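You operate a simulated robot arm through the tools that you are given. There is no shell and no other tool.

You run a simulated robot arm. Do the job below in one go: nothing can be reset, and whatever is moved stays where it is left.

Task
Put things in order on the front table. At the end: the white job card from the front table stands on top of the brown carton (marked "WEDGES"); the brown little coil from the front table stands on top of the blue tape roll; the silver steel cup from the front table stands where the brown little coil stood; the brown block from the front table stands on top of the yellow tape roll; whatever was shut is shut again. Leave all else as you found it, and nothing knocked over.

It is judged by the outcome, as a careful person would: the job done as asked, and still so three seconds after it is handed in. It fails if anything else is knocked over, pushed out of place, dropped, spilled or broken.

Robot
A 6-joint arm with a two-finger gripper, fixed in place. Base frame: the origin is at the foot of the arm, x ahead of it, y to its left, z up; the work surface is at about z = 0. Lengths are in mm, angles in degrees, forces in N, time in s.
With the tool pointing down near the work surface it reaches from about 240 to 620 mm from the base axis. Its first joint turns from -66.0 to 66.0 degrees. Payload 1.37 kg.
The tool frame sits at the grasp point between the pads (the TCP): z along the fingers, y along the line on which they close. The tips reach 22 mm beyond it. The gripper opens to 92 mm; its body begins 65 mm behind the TCP.
Orientation is that of the tool frame in the base frame, as [roll, pitch, yaw] about the fixed x, y, z axes, in that order (R = Rz(yaw) Ry(pitch) Rx(roll)). With the fingers straight down and closing along the base's y, the tool's x points along the base's -x, its y along +y and its z along -z.

Tools
- The arm moves only by the tool nudge_tool. Its argument "series" is a list that holds one entry, the list of rows, each a list of 7 numbers: the shift along the tool's x, y, z in mm, then the turn, a rotation vector about the tool's x, y, z in degrees, then the gripper command, from -1 (fully open) to 1 (shut), values between in proportion. In form: [[[dx, dy, dz, wx, wy, wz, fingers], ...]]. A call has 1 to 20 rows; each row shifts and turns the commanded pose from where the row before left it, along the tool's axes as they then stand. Each row takes 0.2 s and may step no farther than 50 mm and 8.6 degrees from the row before; otherwise, or with a gripper value out of range, the whole call is refused. A pose out of reach is approached as far as the arm can. The call stops where the force on the tool passes 40 N (or 10 N more than at its start, if that is more) or the arm is blocked; 0.2 s more then pass. The fingers move at their own pace (about 59.9 mm/s each) and stop on an object; they squeeze with about 26 N. The grip force told is the motor's: it shows also when the fingers shut on nothing. Time passes only in rows, and 0.2 s behind the last, so rows that do not move let the fingers close. The reply holds the time, the measured pose of the TCP, the force on the tool along the base axes, the opening and the grip force, in the units named above and with some noise, with the torque about the TCP (base axes, N m) and any sound that the robot's microphone picked up.
- Cameras (640 x 400 px; columns grow to the right, rows downward): "scene" is fixed at [22.5, -423, 585.7]; the picture's right is [0.87, -0.49, 0.00], its down [-0.28, -0.48, -0.83] and it looks along [0.41, 0.72, -0.56] (base axes); focal length 317 px, centre (320, 200). "wrist" rides on the gripper at [71, 19, -102] in the tool frame; the picture's right is [-0.26, 0.96, 0.00], its down [-0.75, -0.20, -0.62] and it looks along [-0.60, -0.16, 0.78] (tool axes); focal length 280 px, centre (320, 200). There is no depth. A picture from a camera that has moved, and an enlarged one, comes with that camera's place and axes in the base frame and with its lens.
- capture(camera): a new picture of that camera. It takes no simulated time.
- enlarge(camera, box): a new picture of the part [left, top, right, bottom] of that camera's present view, enlarged. It takes no simulated time.
- finish_job(): hands the job in; it is judged then, once.

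Places have to be worked out from the pictures, the camera data and where the tool is seen. Open the gripper and draw the arm clear of the work before you hand the job in, unless the task says otherwise.

The tools are called after "Request:" by a JSON object that holds its "name" and its "arguments". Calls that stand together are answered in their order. nudge_tool: Moves the arm, as the interface text tells. Its arguments: {"type":"object","properties":{"series":{"type":"array","items":{"type":"array","items":{"type":"array","items":{"type":"number"}}}}},"required":["series"]} The other tools are called the same way: capture (camera) takes a picture; enlarge (camera, box) takes an enlarged picture of a part of a camera's view; finish_job () hands the job in.

At the start:

```text
t: 0.0
tcp_pos: [315.3, 186.6, 368.3]
tcp_rot: [-180.0, 0.1, 180.0]
wrist_force: [0.6, -0.6, -0.2]
wrist_torque: [0.01, 0.0, -0.02]
grip_width: 91.8
grasp_force: 0.0
```

scene: 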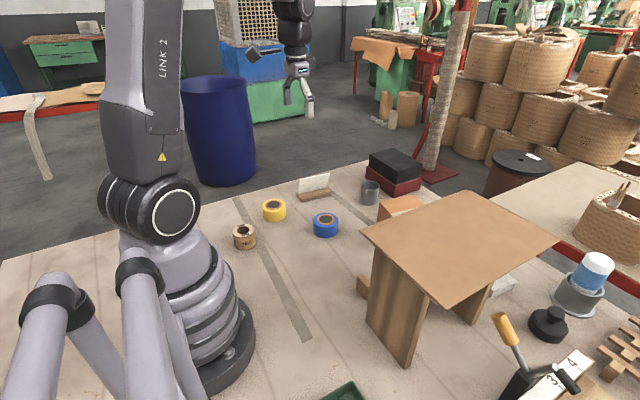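
wrist: 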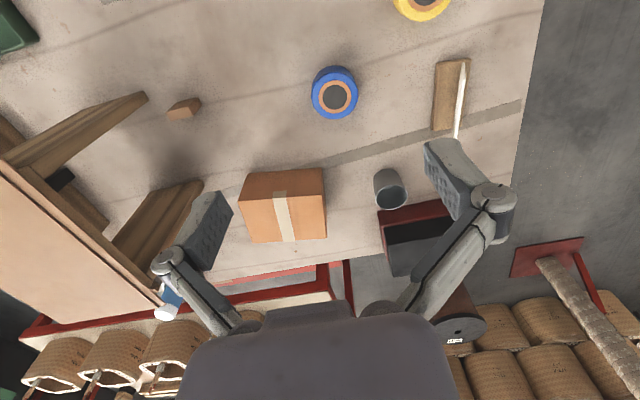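

I'll begin by looking closer at the objects on the table in both cameras before moving anything.

Request:
{"name": "enlarge", "arguments": {"camera": "scene", "box": [220, 140, 440, 280]}}

Request:
{"name": "enlarge", "arguments": {"camera": "scene", "box": [320, 240, 640, 400]}}

Request:
{"name": "enlarge", "arguments": {"camera": "wrist", "box": [80, 0, 540, 290]}}

```text
2.86 times, centred on (330, 210) of scene
camera zoom: at [22.5, -423.0, 585.7], right [0.87, -0.49, 0.0], down [-0.28, -0.48, -0.83], along [0.41, 0.72, -0.56], focal length 905 px, centre (291, 171)
```

zoom: 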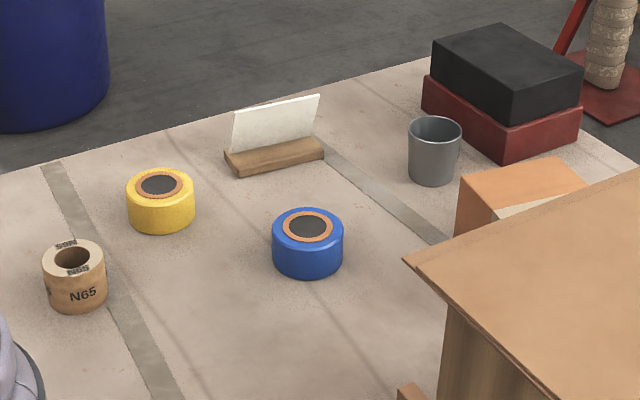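

```text
2.00 times, centred on (480, 320) of scene
camera zoom: at [22.5, -423.0, 585.7], right [0.87, -0.49, 0.0], down [-0.28, -0.48, -0.83], along [0.41, 0.72, -0.56], focal length 634 px, centre (0, -40)
```

zoom: 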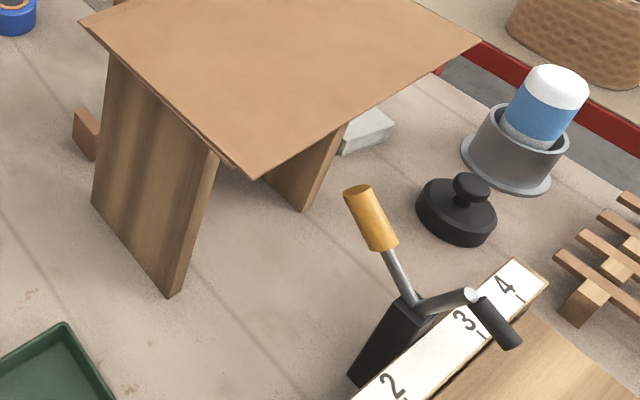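

```text
1.38 times, centred on (310, 145) of wrist
camera zoom: at [244.6, 206.4, 470.6], right [0.26, 0.96, 0.0], down [0.75, -0.21, 0.63], along [0.6, -0.16, -0.78], focal length 387 px, centre (334, 276)
```

zoom: 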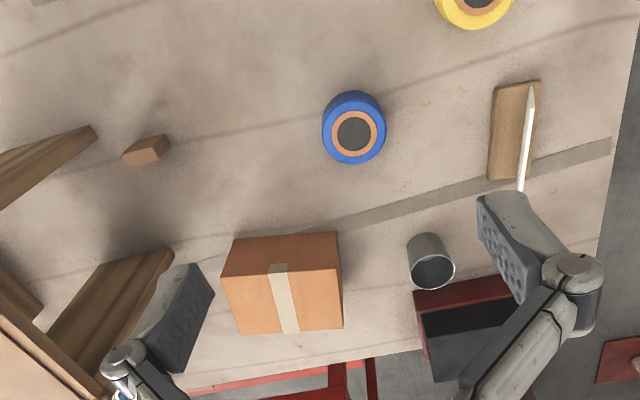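

The coil appears to be near (168, 249), the blue roll near (388, 188), the yellow roll near (289, 327), the cup near (589, 250), the card near (448, 363), and the block near (350, -54) beside the bridge. I'm moving high above the coil to get a closer view.

Request:
{"name": "nudge_tool", "arguments": {"series": [[[29.4, 12.4, 30, 0, 0, 0, -1], [29.4, 12.4, 30, 0, 0, 0, -1], [29.4, 12.4, 30, 0, 0, 0, -1], [29.4, 12.4, 30, 0, 0, 0, -1], [29.4, 12.4, 30, 0, 0, 0, -1], [0, 0, 0, 0, 0, 0, -1]]]}}

Request:
{"name": "capture", "arguments": {"camera": "wrist"}}

Request:
{"name": "capture", "arguments": {"camera": "scene"}}

```text
t: 1.4
tcp_pos: [170.1, 247.7, 217.1]
tcp_rot: [179.9, 0.1, -180.0]
wrist_force: [-0.5, 0.6, 0.7]
wrist_torque: [0.01, 0.01, -0.01]
grip_width: 92.0
grasp_force: 0.1
```

```text
taken
camera wrist: at [99.5, 267.9, 319.8], right [0.26, 0.96, 0.0], down [0.75, -0.21, 0.63], along [0.6, -0.16, -0.78], focal length 280 px, centre (320, 200)
```

wrist: 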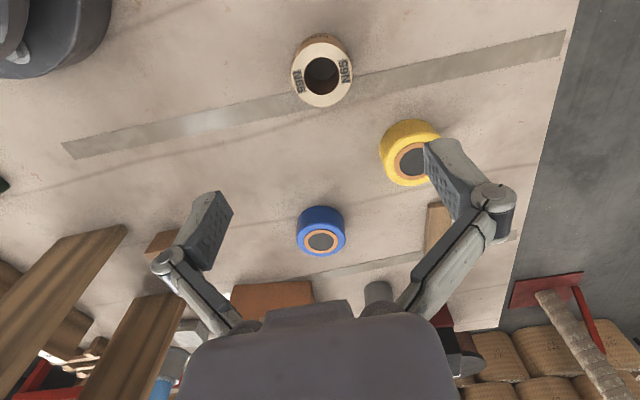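

```text
taken
```

scene: 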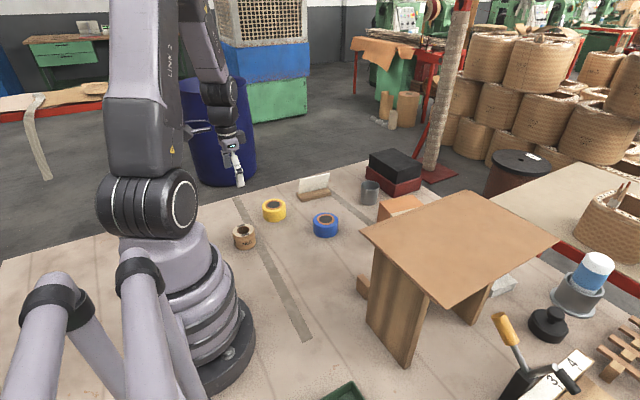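

The view now includes the coil and both tape rolls. I'm enlarging to pin down their centres.

Request:
{"name": "enlarge", "arguments": {"camera": "wrist", "box": [270, 10, 470, 135]}}

Request:
{"name": "enlarge", "arguments": {"camera": "wrist", "box": [270, 100, 470, 270]}}

Request:
{"name": "enlarge", "arguments": {"camera": "scene", "box": [222, 180, 302, 260]}}

Request:
{"name": "enlarge", "arguments": {"camera": "scene", "box": [280, 160, 400, 250]}}

```text
3.20 times, centred on (370, 72) of wrist
camera zoom: at [99.5, 267.9, 319.8], right [0.26, 0.96, 0.0], down [0.75, -0.21, 0.63], along [0.6, -0.16, -0.78], focal length 897 px, centre (160, 608)
```

zoom: 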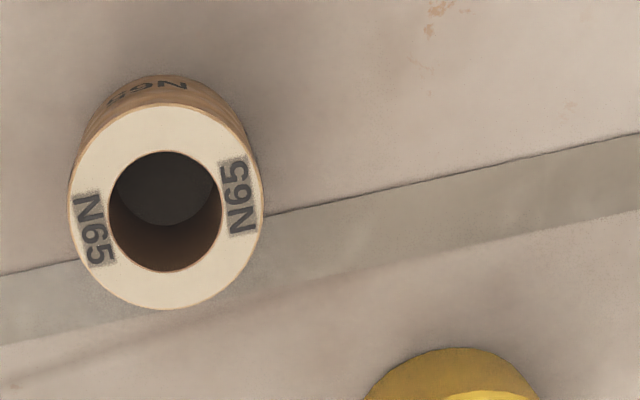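

```text
2.35 times, centred on (370, 185) of wrist
camera zoom: at [99.5, 267.9, 319.8], right [0.26, 0.96, 0.0], down [0.75, -0.21, 0.63], along [0.6, -0.16, -0.78], focal length 660 px, centre (202, 235)
```

zoom: 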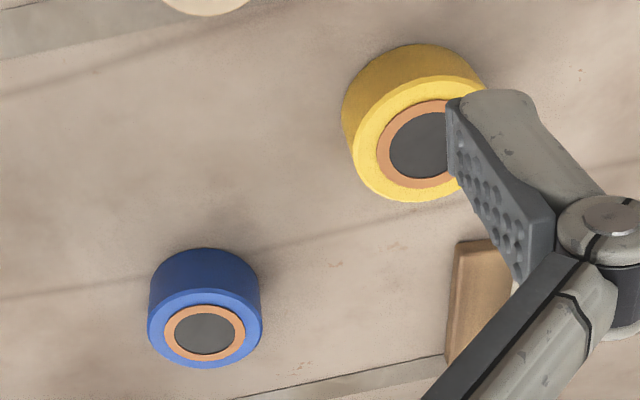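

```text
5.00 times, centred on (262, 220) of scene
camera zoom: at [22.5, -423.0, 585.7], right [0.87, -0.49, 0.0], down [-0.28, -0.48, -0.83], along [0.41, 0.72, -0.56], focal length 1584 px, centre (610, 100)
```

zoom: 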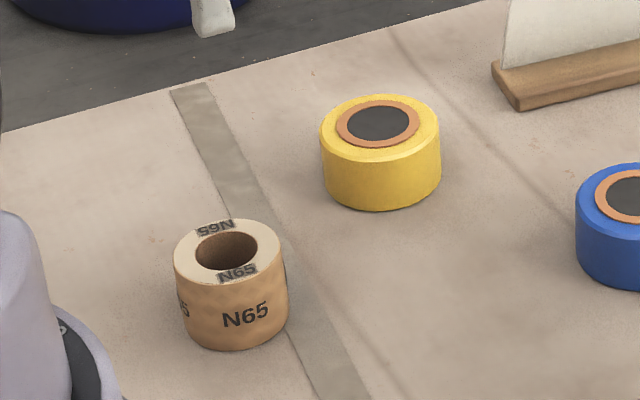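

```text
4.44 times, centred on (340, 205) of scene
camera zoom: at [22.5, -423.0, 585.7], right [0.87, -0.49, 0.0], down [-0.28, -0.48, -0.83], along [0.41, 0.72, -0.56], focal length 1408 px, centre (231, 178)
```

zoom: 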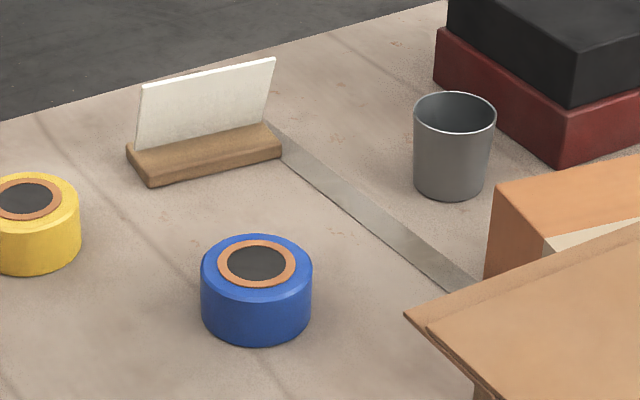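

Triangulating both views puts the coil at about (170, 251) with its top at z≈41 and a diameter of about 59 mm. The blue roll is at about (390, 191) and the yellow at (290, 328), with tops near z≈36. I'm descending above the coil to check alignment.

Request:
{"name": "nudge_tool", "arguments": {"series": [[[0, 1.2, 40, 0, 0, 0, -1], [0, 1.2, 40, 0, 0, 0, -1], [0, 1.2, 37, 0, 0, 0, -1], [0, 0, 0, 0, 0, 0, -1]]]}}

Request:
{"name": "capture", "arguments": {"camera": "wrist"}}

Request:
{"name": "enlarge", "arguments": {"camera": "scene", "box": [202, 140, 322, 260]}}

```text
t: 2.4
tcp_pos: [170.2, 253.4, 99.8]
tcp_rot: [179.8, 0.0, 180.0]
wrist_force: [0.4, 1.2, -0.3]
wrist_torque: [-0.02, -0.01, 0.03]
grip_width: 92.1
grasp_force: 0.1
```

```text
taken
camera wrist: at [99.2, 272.9, 202.5], right [0.26, 0.96, 0.0], down [0.75, -0.21, 0.63], along [0.6, -0.16, -0.78], focal length 280 px, centre (320, 200)
```

wrist: 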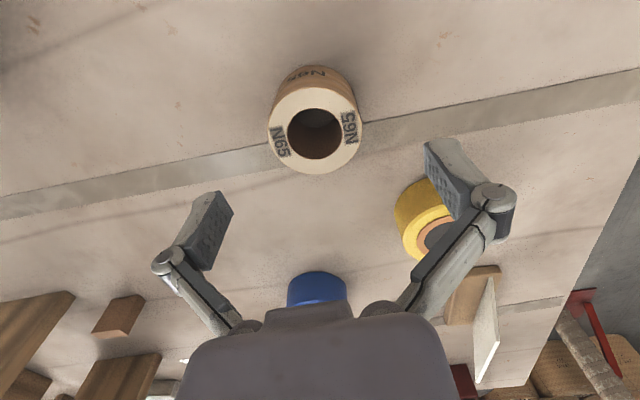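

```text
3.33 times, centred on (262, 200) of scene
camera zoom: at [22.5, -423.0, 585.7], right [0.87, -0.49, 0.0], down [-0.28, -0.48, -0.83], along [0.41, 0.72, -0.56], focal length 1056 px, centre (513, 200)
```

zoom: 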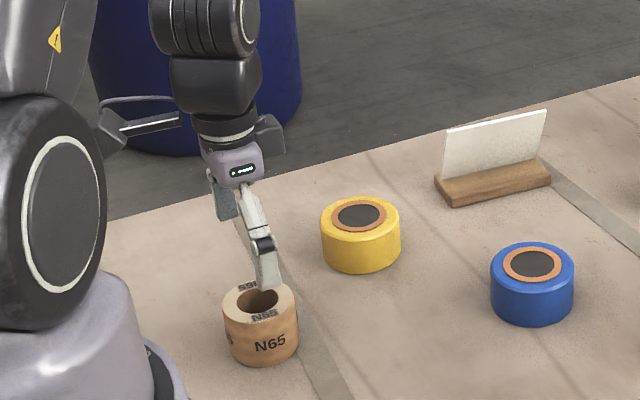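

The fingers straddle the coil, with its centre at about (169, 251.5). I'm descending to z≈29 and closing the gripper.

Request:
{"name": "nudge_tool", "arguments": {"series": [[[0.5, -0.8, 36, 0, 0, 0, -1], [0.5, -0.7, 34.5, 0, 0, 0, -1], [0, 0, 0, 0, 0, 0, -1]]]}}

Request:
{"name": "capture", "arguments": {"camera": "wrist"}}

Request:
{"name": "enlarge", "arguments": {"camera": "scene", "box": [202, 160, 302, 260]}}

```text
t: 3.2
tcp_pos: [167.8, 248.9, 30.7]
tcp_rot: [179.9, 0.1, 180.0]
wrist_force: [0.0, 0.4, 0.2]
wrist_torque: [0.0, 0.01, -0.02]
grip_width: 92.0
grasp_force: 0.0
```

```text
taken
camera wrist: at [97.6, 270.0, 132.6], right [0.26, 0.96, 0.0], down [0.75, -0.21, 0.63], along [0.6, -0.16, -0.78], focal length 280 px, centre (320, 200)
```

wrist: 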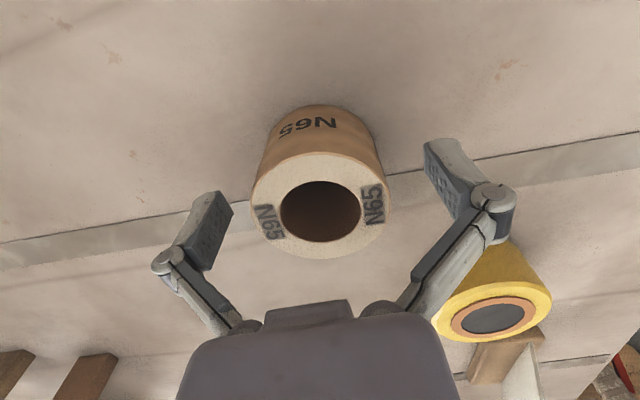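

```text
4.00 times, centred on (252, 210) of scene
camera zoom: at [22.5, -423.0, 585.7], right [0.87, -0.49, 0.0], down [-0.28, -0.48, -0.83], along [0.41, 0.72, -0.56], focal length 1267 px, centre (592, 160)
```

zoom: 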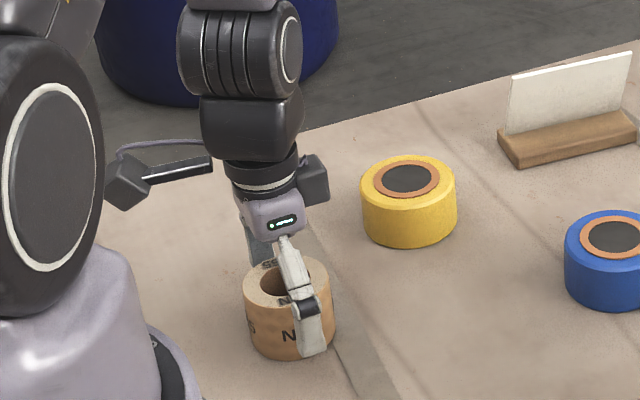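

The coil is centred between the pads, so I'm closing the gripper on it.

Request:
{"name": "nudge_tool", "arguments": {"series": [[[-1.5, 1, 0, 0, 0, 0, -1], [0, 0, 0, 0, 0, 0, 1], [0, 0, 0, 0, 0, 0, 1], [0, 0, 0, 0, 0, 0, 1], [0, 0, 0, 0, 0, 0, 1]]]}}

```text
t: 4.4
tcp_pos: [170.5, 251.5, 30.8]
tcp_rot: [179.9, 0.1, -180.0]
wrist_force: [1.7, -3.0, 6.4]
wrist_torque: [-0.08, 0.02, 0.07]
grip_width: 56.4
grasp_force: 25.7
```

The coil is held with an opening of 56.4 mm at (170.5, 251.5). I'm lifting it straight up, then carrying it towards the blue roll at height.

Request:
{"name": "nudge_tool", "arguments": {"series": [[[0, 0, -15, 0, 0, 0, 1], [0, 0, -35, 0, 0, 0, 1], [0, 0, -40, 0, 0, 0, 1], [0, 0, -40, 0, 0, 0, 1], [0, 0, 0, 0, 0, 0, 1]]]}}

Request:
{"name": "capture", "arguments": {"camera": "wrist"}}

Request:
{"name": "capture", "arguments": {"camera": "scene"}}

```text
t: 5.6
tcp_pos: [168.7, 250.7, 162.3]
tcp_rot: [180.0, -0.1, 180.0]
wrist_force: [0.0, -0.5, -0.3]
wrist_torque: [0.03, 0.03, 0.0]
grip_width: 0.0
grasp_force: 25.6
```

```text
taken
camera wrist: at [98.1, 272.0, 264.9], right [0.26, 0.96, 0.0], down [0.75, -0.21, 0.63], along [0.6, -0.16, -0.78], focal length 280 px, centre (320, 200)
```

wrist: 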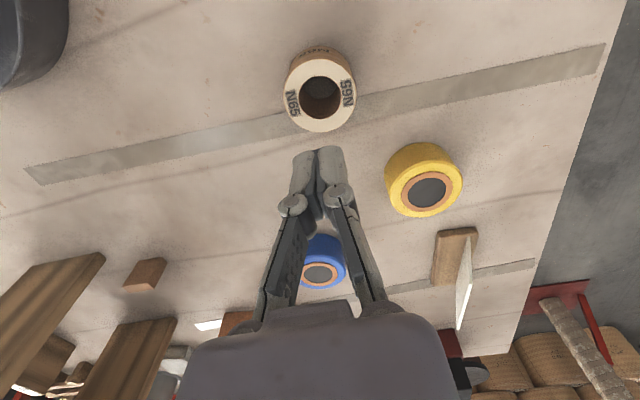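

```text
taken
```

scene: 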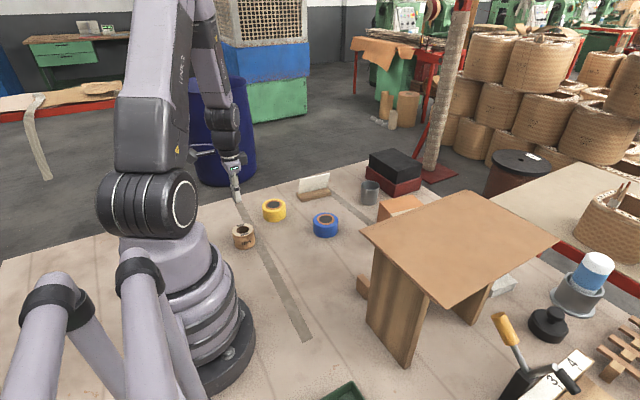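

The gripper closed fully during the lift, so the coil slipped out and seems to have stayed put. I'm checking whether it moved and how its sides are shaped.

Request:
{"name": "enlarge", "arguments": {"camera": "scene", "box": [222, 180, 302, 260]}}

Request:
{"name": "enlarge", "arguments": {"camera": "wrist", "box": [260, 30, 380, 150]}}

```text
5.00 times, centred on (262, 220) of scene
camera zoom: at [22.5, -423.0, 585.7], right [0.87, -0.49, 0.0], down [-0.28, -0.48, -0.83], along [0.41, 0.72, -0.56], focal length 1584 px, centre (610, 100)
```

zoom: 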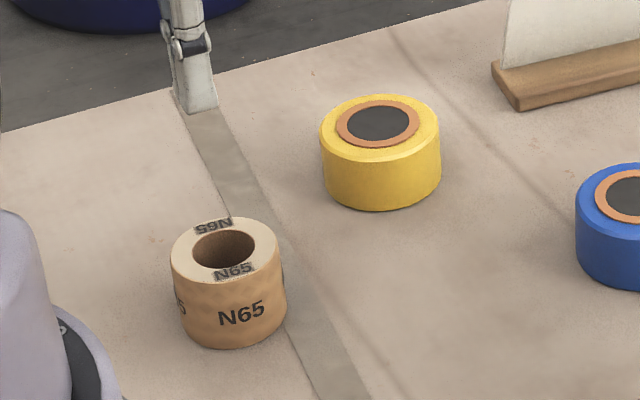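

```text
3.33 times, centred on (320, 90) of wrist
camera zoom: at [98.1, 272.0, 264.9], right [0.26, 0.96, 0.0], down [0.75, -0.21, 0.63], along [0.6, -0.16, -0.78], focal length 935 px, centre (320, 567)
```

zoom: 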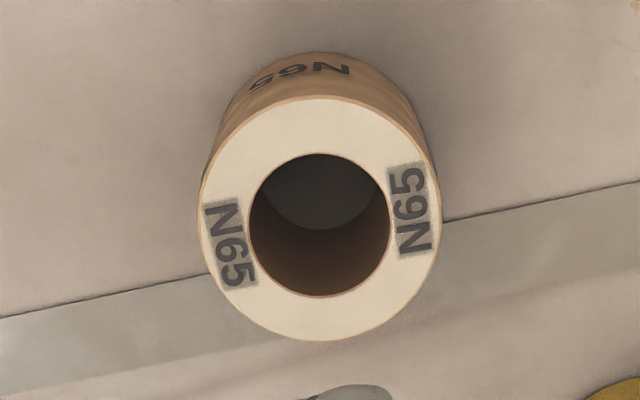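

The coil only shifted by about 1.5 mm and still stands upright. I'll re-grasp it lower down and lift in tiny steps while reading the load.

Request:
{"name": "nudge_tool", "arguments": {"series": [[[0, 0, 0, 0, 0, 0, -1], [0, 0, 0, 0, 0, 0, -1], [0, 0, 0, 0, 0, 0, -1], [0, 0, 0, 0, 0, 0, -1], [0, 0, 45, 0, 0, 0, -1], [0, 0, 45, 0, 0, 0, -1], [0, 0, 0, 0, 0, 0, -1]]]}}

Request:
{"name": "capture", "arguments": {"camera": "wrist"}}

```text
t: 7.2
tcp_pos: [165.9, 251.6, 72.1]
tcp_rot: [179.8, 0.1, 180.0]
wrist_force: [0.7, -0.5, -0.4]
wrist_torque: [-0.01, 0.0, 0.02]
grip_width: 92.0
grasp_force: 0.1
```

```text
taken
camera wrist: at [96.3, 272.1, 173.9], right [0.26, 0.96, 0.0], down [0.75, -0.21, 0.63], along [0.6, -0.16, -0.78], focal length 280 px, centre (320, 200)
```

wrist: 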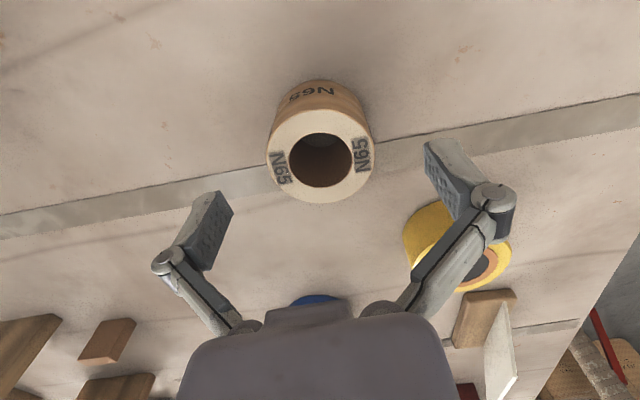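

The coil is at about (169, 252), right under the TCP. I'm descending to z≈25, closing, and letting it settle.

Request:
{"name": "nudge_tool", "arguments": {"series": [[[0, 0, 30, 0, 0, 0, -1], [0, 0.5, 15.5, 0, 0, 0, -1], [0, 0, 0, 0, 0, 0, -1], [0, 0, 0, 0, 0, 0, 1], [0, 0, 0, 0, 0, 0, 1], [0, 0, 0, 0, 0, 0, 1], [0, 0, 0, 0, 0, 0, 1], [0, 0, 0, 0, 0, 0, 1]]]}}

Request:
{"name": "capture", "arguments": {"camera": "wrist"}}

Request:
{"name": "enlarge", "arguments": {"camera": "scene", "box": [202, 180, 282, 260]}}

```text
t: 9.0
tcp_pos: [167.4, 252.3, 28.1]
tcp_rot: [179.9, 0.2, -180.0]
wrist_force: [-0.2, -0.2, 0.1]
wrist_torque: [-0.07, 0.04, -0.02]
grip_width: 56.3
grasp_force: 26.1
```

```text
taken
camera wrist: at [96.8, 272.2, 129.3], right [0.26, 0.96, 0.0], down [0.75, -0.21, 0.63], along [0.6, -0.16, -0.78], focal length 280 px, centre (320, 200)
```

wrist: 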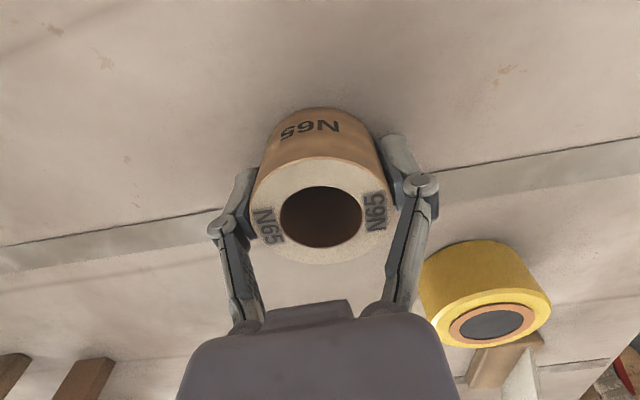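

```text
5.00 times, centred on (242, 220) of scene
camera zoom: at [22.5, -423.0, 585.7], right [0.87, -0.49, 0.0], down [-0.28, -0.48, -0.83], along [0.41, 0.72, -0.56], focal length 1584 px, centre (710, 100)
```

zoom: 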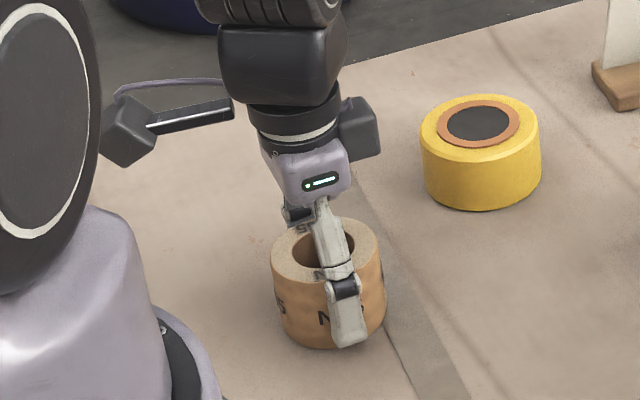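

The grip looks good, with both pads on the sides of the coil. Now a very slow lift to read the weight.

Request:
{"name": "nudge_tool", "arguments": {"series": [[[0, 0, -1, 0, 0, 0, 1], [0, 0, -1, 0, 0, 0, 1], [0, 0, -2, 0, 0, 0, 1], [0, 0, -2, 0, 0, 0, 1]]]}}

Request:
{"name": "enlarge", "arguments": {"camera": "scene", "box": [202, 180, 282, 260]}}

```text
t: 10.0
tcp_pos: [170.0, 253.0, 31.4]
tcp_rot: [179.9, 0.1, 179.9]
wrist_force: [-0.7, -0.3, -0.8]
wrist_torque: [0.02, -0.04, -0.02]
grip_width: 56.3
grasp_force: 25.7
```

```text
5.00 times, centred on (242, 220) of scene
camera zoom: at [22.5, -423.0, 585.7], right [0.87, -0.49, 0.0], down [-0.28, -0.48, -0.83], along [0.41, 0.72, -0.56], focal length 1584 px, centre (710, 100)
```

zoom: 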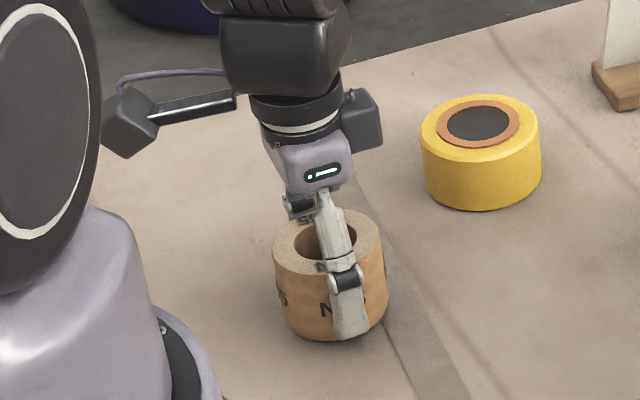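

The coil is rising with the gripper and is light, at about 1 N. I'll keep lifting in gentle steps and check for slip.

Request:
{"name": "nudge_tool", "arguments": {"series": [[[0, 0, -3, 0, 0, 0, 1], [0, 0, -4, 0, 0, 0, 1], [0, 0, -5, 0, 0, 0, 1], [0, 0, -6, 0, 0, 0, 1], [0, 0, -6, 0, 0, 0, 1], [0, 0, -6, 0, 0, 0, 1], [0, 0, -4, 0, 0, 0, 1]]]}}

Request:
{"name": "capture", "arguments": {"camera": "wrist"}}

Request:
{"name": "enlarge", "arguments": {"camera": "scene", "box": [202, 160, 282, 240]}}

```text
t: 11.6
tcp_pos: [169.5, 253.0, 65.8]
tcp_rot: [179.9, 0.1, -180.0]
wrist_force: [0.0, 0.5, -0.4]
wrist_torque: [0.02, -0.02, -0.04]
grip_width: 56.2
grasp_force: 26.2
```

```text
taken
camera wrist: at [98.4, 272.2, 167.7], right [0.26, 0.96, 0.0], down [0.75, -0.21, 0.63], along [0.6, -0.16, -0.78], focal length 280 px, centre (320, 200)
```

wrist: 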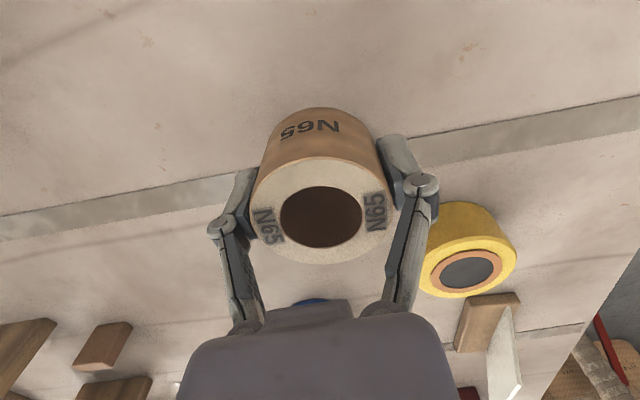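

```text
5.00 times, centred on (242, 200) of scene
camera zoom: at [22.5, -423.0, 585.7], right [0.87, -0.49, 0.0], down [-0.28, -0.48, -0.83], along [0.41, 0.72, -0.56], focal length 1584 px, centre (710, 200)
```

zoom: 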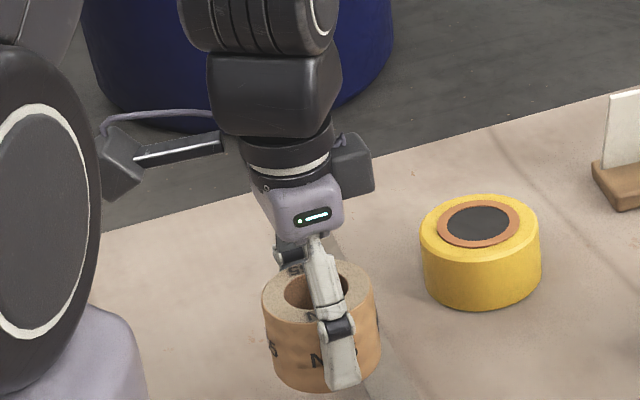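

The hold is firm, with no relative motion. I'm lifting to z≈110 and carrying the coil gently towards the blue roll.

Request:
{"name": "nudge_tool", "arguments": {"series": [[[0, 0, -6, 0, 0, 0, 1], [0, 0, -8, 0, 0, 0, 1], [0, 0, -10, 0, 0, 0, 1], [0, 0, -10, 0, 0, 0, 1], [0, 0, -8, 0, 0, 0, 1], [0, 0, -3, 0, 0, 0, 1], [-4.8, -1.3, 0, 0, 0, 0, 1], [-9.6, -2.7, 0, 0, 0, 0, 1], [-14.5, -4, 0, 0, 0, 0, 1], [-14.5, -4, 0, 0, 0, 0, 1], [-14.5, -4, 0, 0, 0, 0, 1], [-14.5, -4, 0, 0, 0, 0, 1], [-14.5, -4, 0, 0, 0, 0, 1], [-14.5, -4, 0, 0, 0, 0, 1], [-14.5, -4, 0, 0, 0, 0, 1], [-14.5, -4, 0, 0, 0, 0, 1], [-9.6, -2.7, 0, 0, 0, 0, 1], [-4.8, -1.3, 0, 0, 0, 0, 1]]]}}

Request:
{"name": "capture", "arguments": {"camera": "wrist"}}

Request:
{"name": "capture", "arguments": {"camera": "scene"}}

```text
t: 15.4
tcp_pos: [313.7, 211.9, 111.0]
tcp_rot: [179.8, 0.1, 179.9]
wrist_force: [-1.4, 0.1, -1.6]
wrist_torque: [0.01, 0.04, 0.01]
grip_width: 56.4
grasp_force: 25.8
```

```text
taken
camera wrist: at [243.6, 232.0, 213.2], right [0.26, 0.96, 0.0], down [0.75, -0.21, 0.63], along [0.6, -0.16, -0.78], focal length 280 px, centre (320, 200)
```

wrist: 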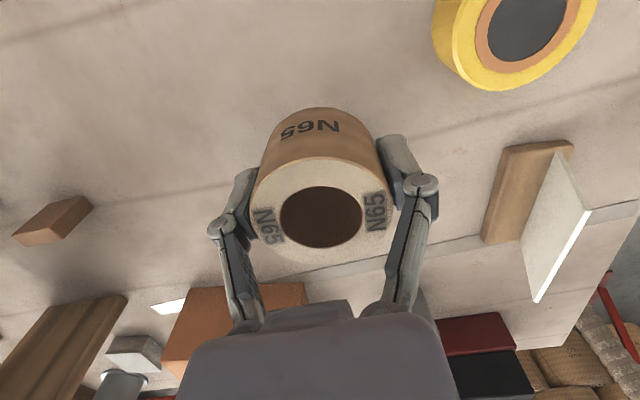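

```text
taken
```

scene: 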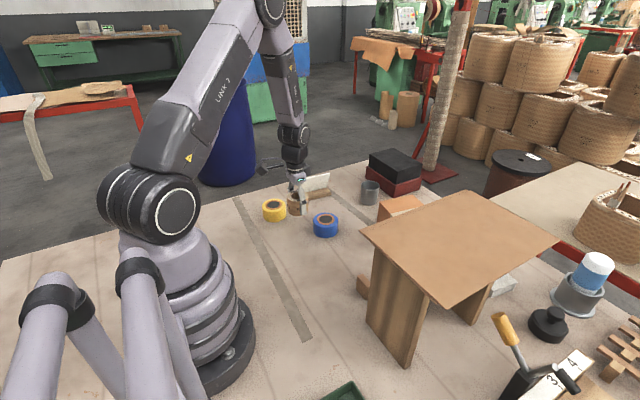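

Tracking is good, with the TCP at about (314, 212, 110). I'm continuing to directly above the blue roll at (390, 191).

Request:
{"name": "nudge_tool", "arguments": {"series": [[[-4.8, -1.3, 0, 0, 0, 0, 1], [-9.6, -2.7, 0, 0, 0, 0, 1], [-14.5, -4, 0, 0, 0, 0, 1], [-18.2, -4.8, 0, 0, 0, 0, 1], [-14.5, -4, 0, 0, 0, 0, 1], [-9.6, -2.7, 0, 0, 0, 0, 1], [-4.8, -1.3, 0, 0, 0, 0, 1], [0, 0, 0, 0, 0, 0, 1]]]}}

Request:
{"name": "capture", "arguments": {"camera": "wrist"}}

Request:
{"name": "enlarge", "arguments": {"camera": "scene", "box": [280, 150, 400, 250]}}

```text
t: 17.2
tcp_pos: [389.7, 190.6, 110.6]
tcp_rot: [179.8, 0.1, 180.0]
wrist_force: [-0.2, 0.4, -1.0]
wrist_torque: [-0.01, -0.01, 0.0]
grip_width: 56.3
grasp_force: 25.3
```

```text
taken
camera wrist: at [319.3, 211.0, 212.6], right [0.26, 0.96, 0.0], down [0.75, -0.21, 0.63], along [0.6, -0.16, -0.78], focal length 280 px, centre (320, 200)
```

wrist: 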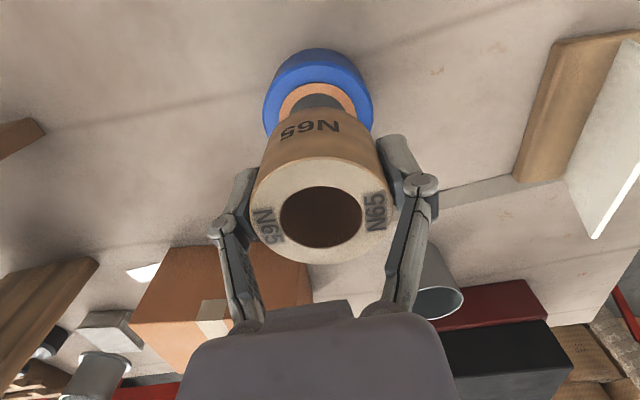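

```text
4.00 times, centred on (340, 200) of scene
camera zoom: at [22.5, -423.0, 585.7], right [0.87, -0.49, 0.0], down [-0.28, -0.48, -0.83], along [0.41, 0.72, -0.56], focal length 1267 px, centre (240, 200)
```

zoom: 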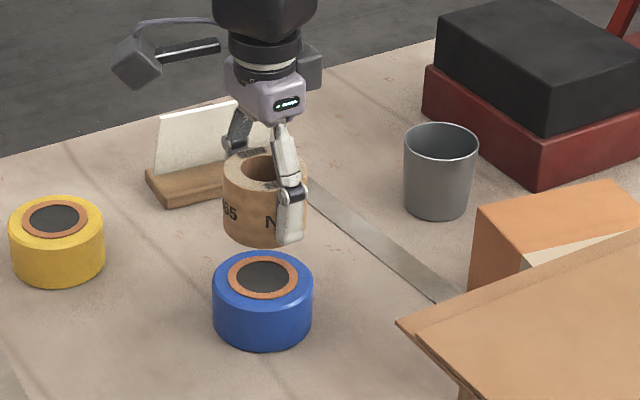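

The blue roll is visible just under the coil, so I'm enlarging to measure the alignment.

Request:
{"name": "enlarge", "arguments": {"camera": "wrist", "box": [240, 30, 400, 130]}}

Request:
{"name": "enlarge", "arguments": {"camera": "scene", "box": [320, 180, 370, 240]}}

```text
4.00 times, centred on (320, 80) of wrist
camera zoom: at [319.3, 211.0, 212.6], right [0.26, 0.96, 0.0], down [0.75, -0.21, 0.63], along [0.6, -0.16, -0.78], focal length 1122 px, centre (320, 680)
```

zoom: 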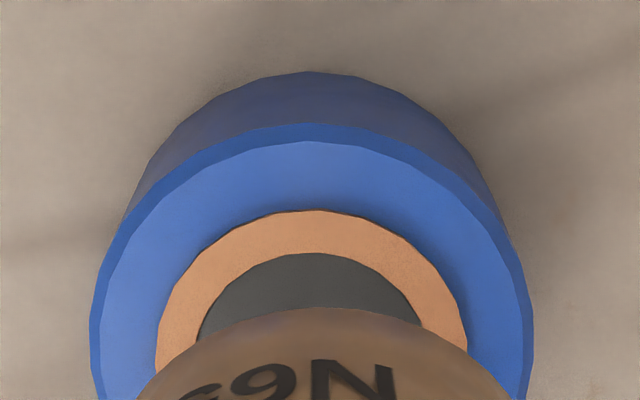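

```text
6.67 times, centred on (345, 210) of scene
camera zoom: at [22.5, -423.0, 585.7], right [0.87, -0.49, 0.0], down [-0.28, -0.48, -0.83], along [0.41, 0.72, -0.56], focal length 2112 px, centre (153, 133)
```

zoom: 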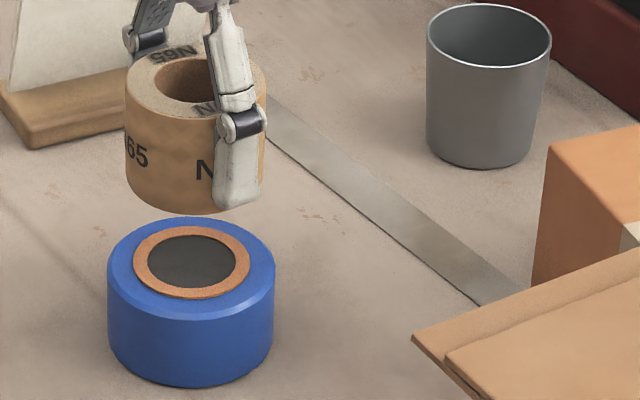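

The blue roll's centre works out to about (392, 190.5), so the coil is within ~1.5 mm of it. I'm making a tiny correction and lowering until just above the roll's top at about z 35.

Request:
{"name": "nudge_tool", "arguments": {"series": [[[-0.8, -0.8, 6, 0, 0, 0, 1], [0, 0, 10, 0, 0, 0, 1], [0, 0, 12, 0, 0, 0, 1], [0, 0, 9, 0, 0, 0, 1], [0, 0, 5, 0, 0, 0, 1], [0, 0, 3, 0, 0, 0, 1], [0, 0, 0, 0, 0, 0, 1]]]}}

Request:
{"name": "enlarge", "arguments": {"camera": "scene", "box": [295, 180, 365, 240]}}

Request:
{"name": "capture", "arguments": {"camera": "wrist"}}

```text
t: 18.8
tcp_pos: [389.9, 191.0, 66.9]
tcp_rot: [179.9, 0.1, -180.0]
wrist_force: [-7.9, -1.4, 20.0]
wrist_torque: [-0.04, 0.13, 0.03]
grip_width: 56.7
grasp_force: 26.2
```

```text
6.67 times, centred on (330, 210) of scene
camera zoom: at [22.4, -423.0, 585.7], right [0.87, -0.49, 0.0], down [-0.27, -0.48, -0.83], along [0.41, 0.72, -0.56], focal length 2112 px, centre (253, 133)
```

zoom: 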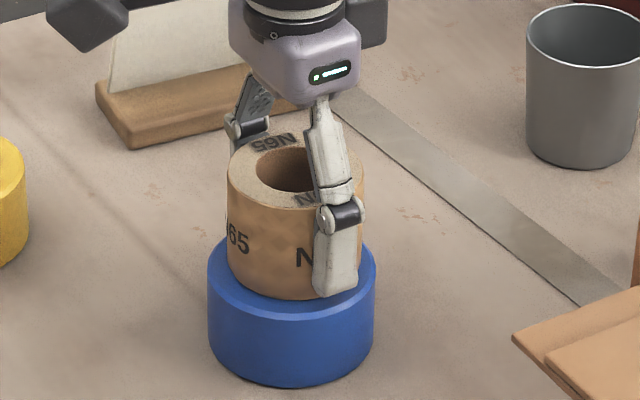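

```text
taken
camera wrist: at [319.6, 210.6, 168.9], right [0.26, 0.97, 0.0], down [0.75, -0.21, 0.63], along [0.6, -0.16, -0.78], focal length 280 px, centre (320, 200)
```

wrist: 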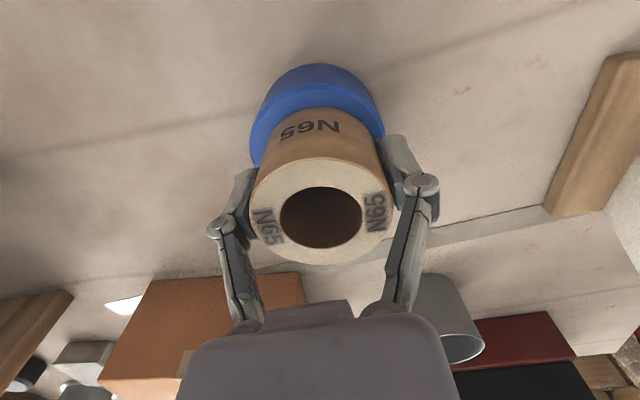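

Contact came at a commanded z≈65 with 20 N upward, so the roll's top is nearer z≈40. I'm backing up slightly to relieve the force before releasing.

Request:
{"name": "nudge_tool", "arguments": {"series": [[[0, 0, -0.7, 0, 0, 0, 1], [0, 0, -0.5, 0, 0, 0, 1], [0, 0, 0, 0, 0, 0, 1]]]}}

```text
t: 19.6
tcp_pos: [391.1, 190.5, 67.5]
tcp_rot: [179.9, 0.1, 179.9]
wrist_force: [-2.5, -0.3, 4.2]
wrist_torque: [0.08, -0.06, 0.04]
grip_width: 56.6
grasp_force: 26.1
```

The residual force is only 4 N, so the coil rests on the roll. I'm opening gradually and then retreating straight up.

Request:
{"name": "nudge_tool", "arguments": {"series": [[[0, 0, 0, 0, 0, 0, -0.3], [0, 0, 0, 0, 0, 0, -0.45], [0, 0, 0, 0, 0, 0, -0.7], [0, 0, 0, 0, 0, 0, -1], [0, 0, 0, 0, 0, 0, -1], [0, 0, -10, 0, 0, 0, -1], [0, 0, -25, 0, 0, 0, -1], [0, 0, -40, 0, 0, 0, -1], [0, 0, -40, 0, 0, 0, -1], [0, 0, 0, 0, 0, 0, -1]]]}}

Request:
{"name": "capture", "arguments": {"camera": "wrist"}}

Request:
{"name": "enlarge", "arguments": {"camera": "scene", "box": [280, 160, 400, 250]}}

```text
t: 21.8
tcp_pos: [391.7, 192.1, 183.7]
tcp_rot: [179.8, 0.1, 180.0]
wrist_force: [1.3, -0.1, 0.2]
wrist_torque: [0.02, 0.03, -0.02]
grip_width: 91.9
grasp_force: 0.0
```

```text
taken
camera wrist: at [320.8, 212.4, 285.5], right [0.26, 0.96, 0.0], down [0.75, -0.21, 0.63], along [0.6, -0.16, -0.78], focal length 280 px, centre (320, 200)
```

wrist: 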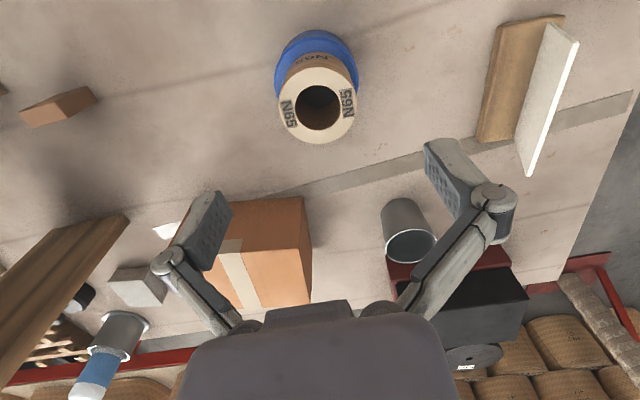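

```text
4.44 times, centred on (340, 205) of scene
camera zoom: at [22.5, -423.0, 585.7], right [0.87, -0.49, 0.0], down [-0.28, -0.48, -0.83], along [0.41, 0.72, -0.56], focal length 1408 px, centre (231, 178)
```

zoom: 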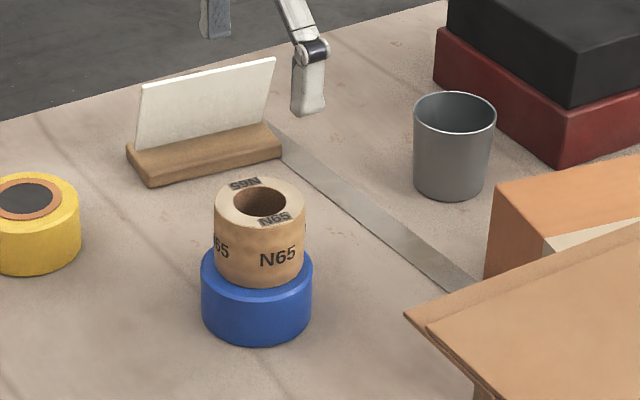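

The coil now stands on the blue roll. Next is the cup at about (590, 249.5), r≈640, which needs a slight outward tilt, so I'm moving closer at height, yawing to the radial direction and tilting about 12°.

Request:
{"name": "nudge_tool", "arguments": {"series": [[[-34.8, 8.45, 0, 0, 0, 0, -1], [-34.8, 8.45, 0, 0, 0, 0, -1], [-34.8, 8.45, 0, 0, 0, 0, -1], [-34.8, 8.45, 0, 0, 0, 0, -1], [0, 0, 0, 0, 0, -7.63, -1], [0, 0, 0, 0, 0, -7.63, -1], [0, 0, 0, 0, 0, -7.63, -1], [0, 0, 0, 0, -6, 0, -1], [0, 0, 0, 0, -6, 0, -1], [0, 0, 0, 0, 0, 0, -1]]]}}

Request:
{"name": "capture", "arguments": {"camera": "wrist"}}

Request:
{"name": "capture", "arguments": {"camera": "scene"}}

```text
t: 24.0
tcp_pos: [530.0, 225.9, 181.9]
tcp_rot: [-180.0, 12.1, -157.2]
wrist_force: [0.4, 0.0, -0.5]
wrist_torque: [0.03, 0.01, 0.0]
grip_width: 92.2
grasp_force: 0.0
```

```text
taken
camera wrist: at [439.0, 208.1, 266.7], right [-0.14, 0.99, 0.06], down [0.64, 0.05, 0.77], along [0.76, 0.14, -0.64], focal length 280 px, centre (320, 200)
```

wrist: 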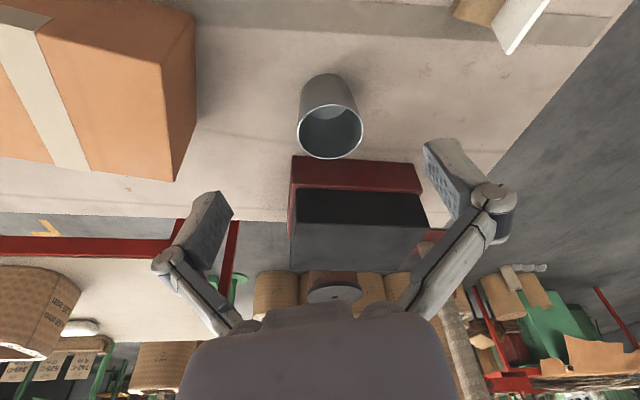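

```text
taken
```

scene: 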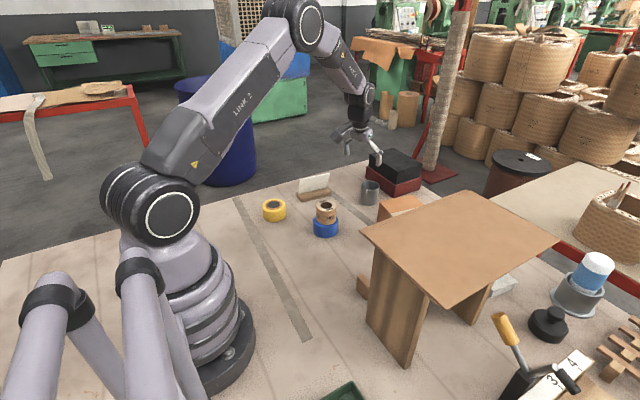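

The cup is empty and centred at about (589, 250), with clear space on both sides. I'm moving radially over it and partway down to z≈110.

Request:
{"name": "nudge_tool", "arguments": {"series": [[[-21, 0.3, 4.47, 0, 0, 0, -1], [-21, 0.3, 4.47, 0, 0, 0, -1], [-21, 0.3, 4.47, 0, 0, 0, -1], [4.96, 0, 23.3, 0, 0, 0, -1], [4.96, 0, 23.3, 0, 0, 0, -1], [4.96, 0, 23.3, 0, 0, 0, -1], [0, 0, 0, 0, 0, 0, -1]]]}}

Request:
{"name": "capture", "arguments": {"camera": "wrist"}}

Request:
{"name": "enlarge", "arguments": {"camera": "scene", "box": [320, 120, 440, 220]}}

```text
t: 25.6
tcp_pos: [589.3, 250.8, 110.8]
tcp_rot: [-179.9, 12.1, -157.1]
wrist_force: [0.5, -0.7, 0.0]
wrist_torque: [-0.02, -0.01, -0.04]
grip_width: 91.9
grasp_force: 0.0
```

```text
taken
camera wrist: at [498.4, 233.9, 195.5], right [-0.14, 0.99, 0.06], down [0.64, 0.05, 0.77], along [0.76, 0.14, -0.64], focal length 280 px, centre (320, 200)
```

wrist: 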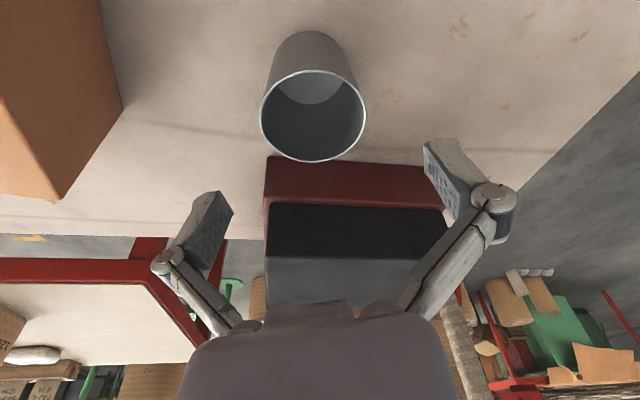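

```text
4.00 times, centred on (380, 170) of scene
camera zoom: at [22.5, -423.0, 585.7], right [0.87, -0.49, 0.0], down [-0.28, -0.48, -0.83], along [0.41, 0.72, -0.56], focal length 1267 px, centre (80, 320)
```

zoom: 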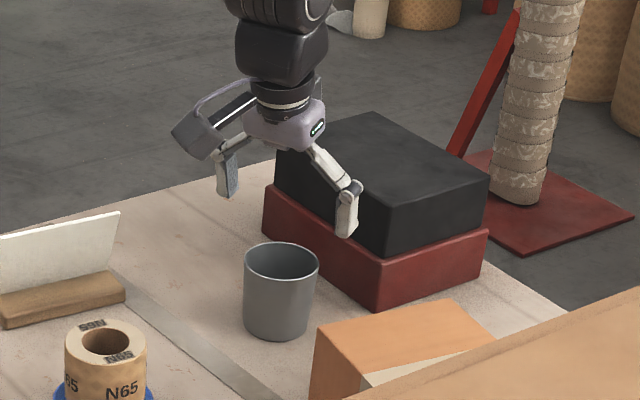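

The fingers straddle the cup tangentially and the cup rim centre is within 2–3 mm of the TCP. I'm descending to z≈32.

Request:
{"name": "nudge_tool", "arguments": {"series": [[[4.4, 0, 19, 0, 0, 0, -1], [4.4, 0, 19, 0, 0, 0, -1], [4.4, 0, 19, 0, 0, 0, -1], [4.4, 0, 19, 0, 0, 0, -1], [0, 0, 0, 0, 0, 0, -1]]]}}

Request:
{"name": "capture", "arguments": {"camera": "wrist"}}

Request:
{"name": "enlarge", "arguments": {"camera": "scene", "box": [320, 130, 440, 220]}}

```text
t: 26.8
tcp_pos: [586.5, 250.2, 33.1]
tcp_rot: [180.0, 12.0, -157.1]
wrist_force: [-0.7, 0.0, -0.3]
wrist_torque: [-0.01, 0.0, 0.0]
grip_width: 92.2
grasp_force: 0.1
```

```text
taken
camera wrist: at [496.3, 233.4, 118.2], right [-0.14, 0.99, 0.06], down [0.64, 0.05, 0.77], along [0.76, 0.14, -0.64], focal length 280 px, centre (320, 200)
```

wrist: 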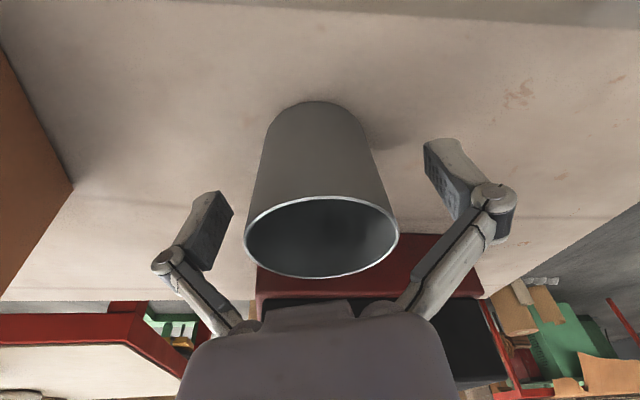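

```text
4.44 times, centred on (380, 175) of scene
camera zoom: at [22.5, -423.0, 585.7], right [0.87, -0.49, 0.0], down [-0.28, -0.48, -0.83], along [0.41, 0.72, -0.56], focal length 1408 px, centre (53, 311)
```

zoom: 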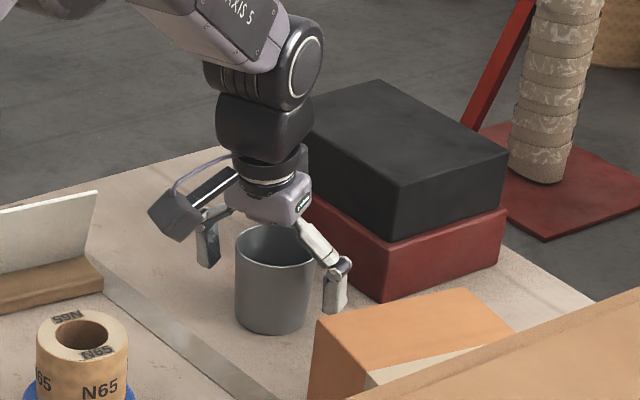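

The cup sits centrally between the open fingers, so I'm closing on it and then making a very slow first lift.

Request:
{"name": "nudge_tool", "arguments": {"series": [[[0, 0, 0, 0, 0, 0, 1], [0, 0, 0, 0, 0, 0, 1], [0, 0, 0, 0, 0, 0, 1], [0, 0, 0, 0, 0, 0, 1], [0, 0, 0, 0, 0, 0, 1]]]}}

Request:
{"name": "capture", "arguments": {"camera": "wrist"}}

Request:
{"name": "enlarge", "arguments": {"camera": "scene", "box": [320, 130, 440, 220]}}

```text
t: 28.0
tcp_pos: [587.4, 249.0, 32.8]
tcp_rot: [-179.9, 12.1, -157.1]
wrist_force: [-1.0, 0.9, 4.0]
wrist_torque: [-0.1, -0.03, -0.03]
grip_width: 55.3
grasp_force: 26.3
```

```text
taken
camera wrist: at [496.3, 233.4, 118.6], right [-0.14, 0.99, 0.06], down [0.64, 0.05, 0.77], along [0.76, 0.14, -0.64], focal length 280 px, centre (320, 200)
```

wrist: 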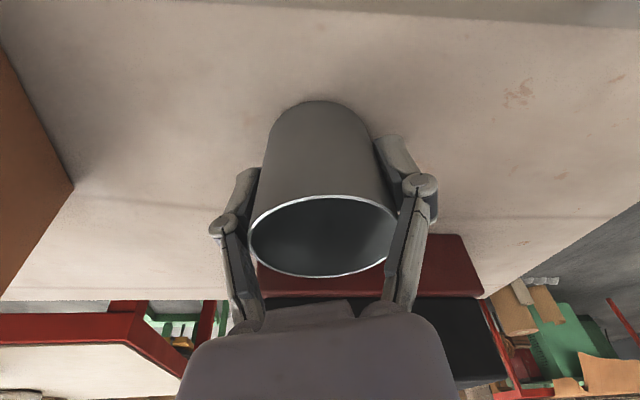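

```text
4.44 times, centred on (380, 175) of scene
camera zoom: at [22.4, -423.0, 585.7], right [0.87, -0.49, 0.0], down [-0.28, -0.48, -0.83], along [0.41, 0.72, -0.56], focal length 1408 px, centre (53, 311)
```

zoom: 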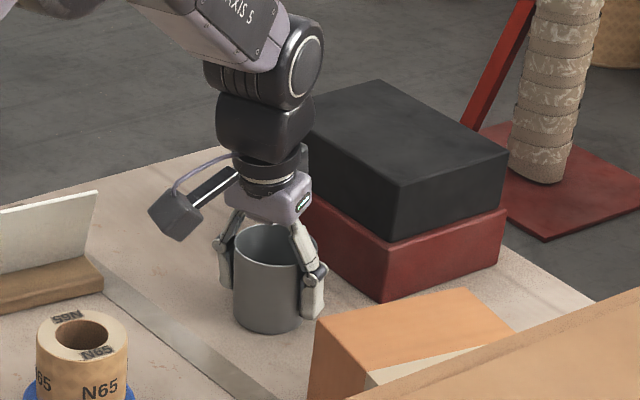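

The cup is held with an opening of 55.3 mm. I'm lifting slowly along the base vertical.

Request:
{"name": "nudge_tool", "arguments": {"series": [[[-0.21, 0, -0.98, 0, 0, 0, 1], [-0.21, 0, -0.98, 0, 0, 0, 1], [-0.42, 0, -1.96, 0, 0, 0, 1], [-0.62, 0, -2.93, 0, 0, 0, 1], [-0.83, 0, -3.91, 0, 0, 0, 1], [-0.83, 0, -3.91, 0, 0, 0, 1], [-1.04, 0, -4.89, 0, 0, 0, 1], [-1.04, 0, -4.89, 0, 0, 0, 1], [0, 0, 0, 0, 0, 0, 1]]]}}

Request:
{"name": "capture", "arguments": {"camera": "wrist"}}

Request:
{"name": "enlarge", "arguments": {"camera": "scene", "box": [320, 130, 440, 220]}}

```text
t: 30.0
tcp_pos: [587.8, 250.1, 59.2]
tcp_rot: [179.9, 12.1, -157.1]
wrist_force: [0.1, -0.2, -0.7]
wrist_torque: [-0.01, 0.0, 0.02]
grip_width: 55.3
grasp_force: 26.1
```

```text
taken
camera wrist: at [496.5, 232.7, 143.1], right [-0.14, 0.99, 0.06], down [0.64, 0.05, 0.77], along [0.76, 0.14, -0.64], focal length 280 px, centre (320, 200)
```

wrist: 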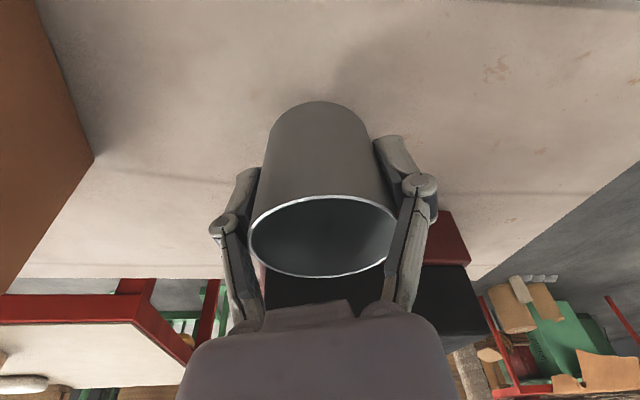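

```text
4.44 times, centred on (380, 175) of scene
camera zoom: at [22.5, -423.0, 585.7], right [0.87, -0.49, 0.0], down [-0.28, -0.48, -0.83], along [0.41, 0.72, -0.56], focal length 1408 px, centre (53, 311)
```

zoom: 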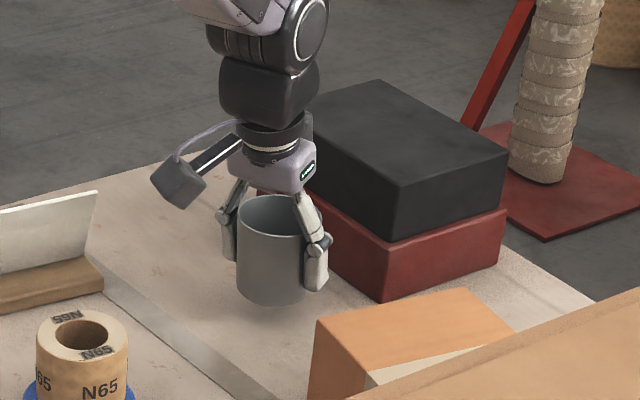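

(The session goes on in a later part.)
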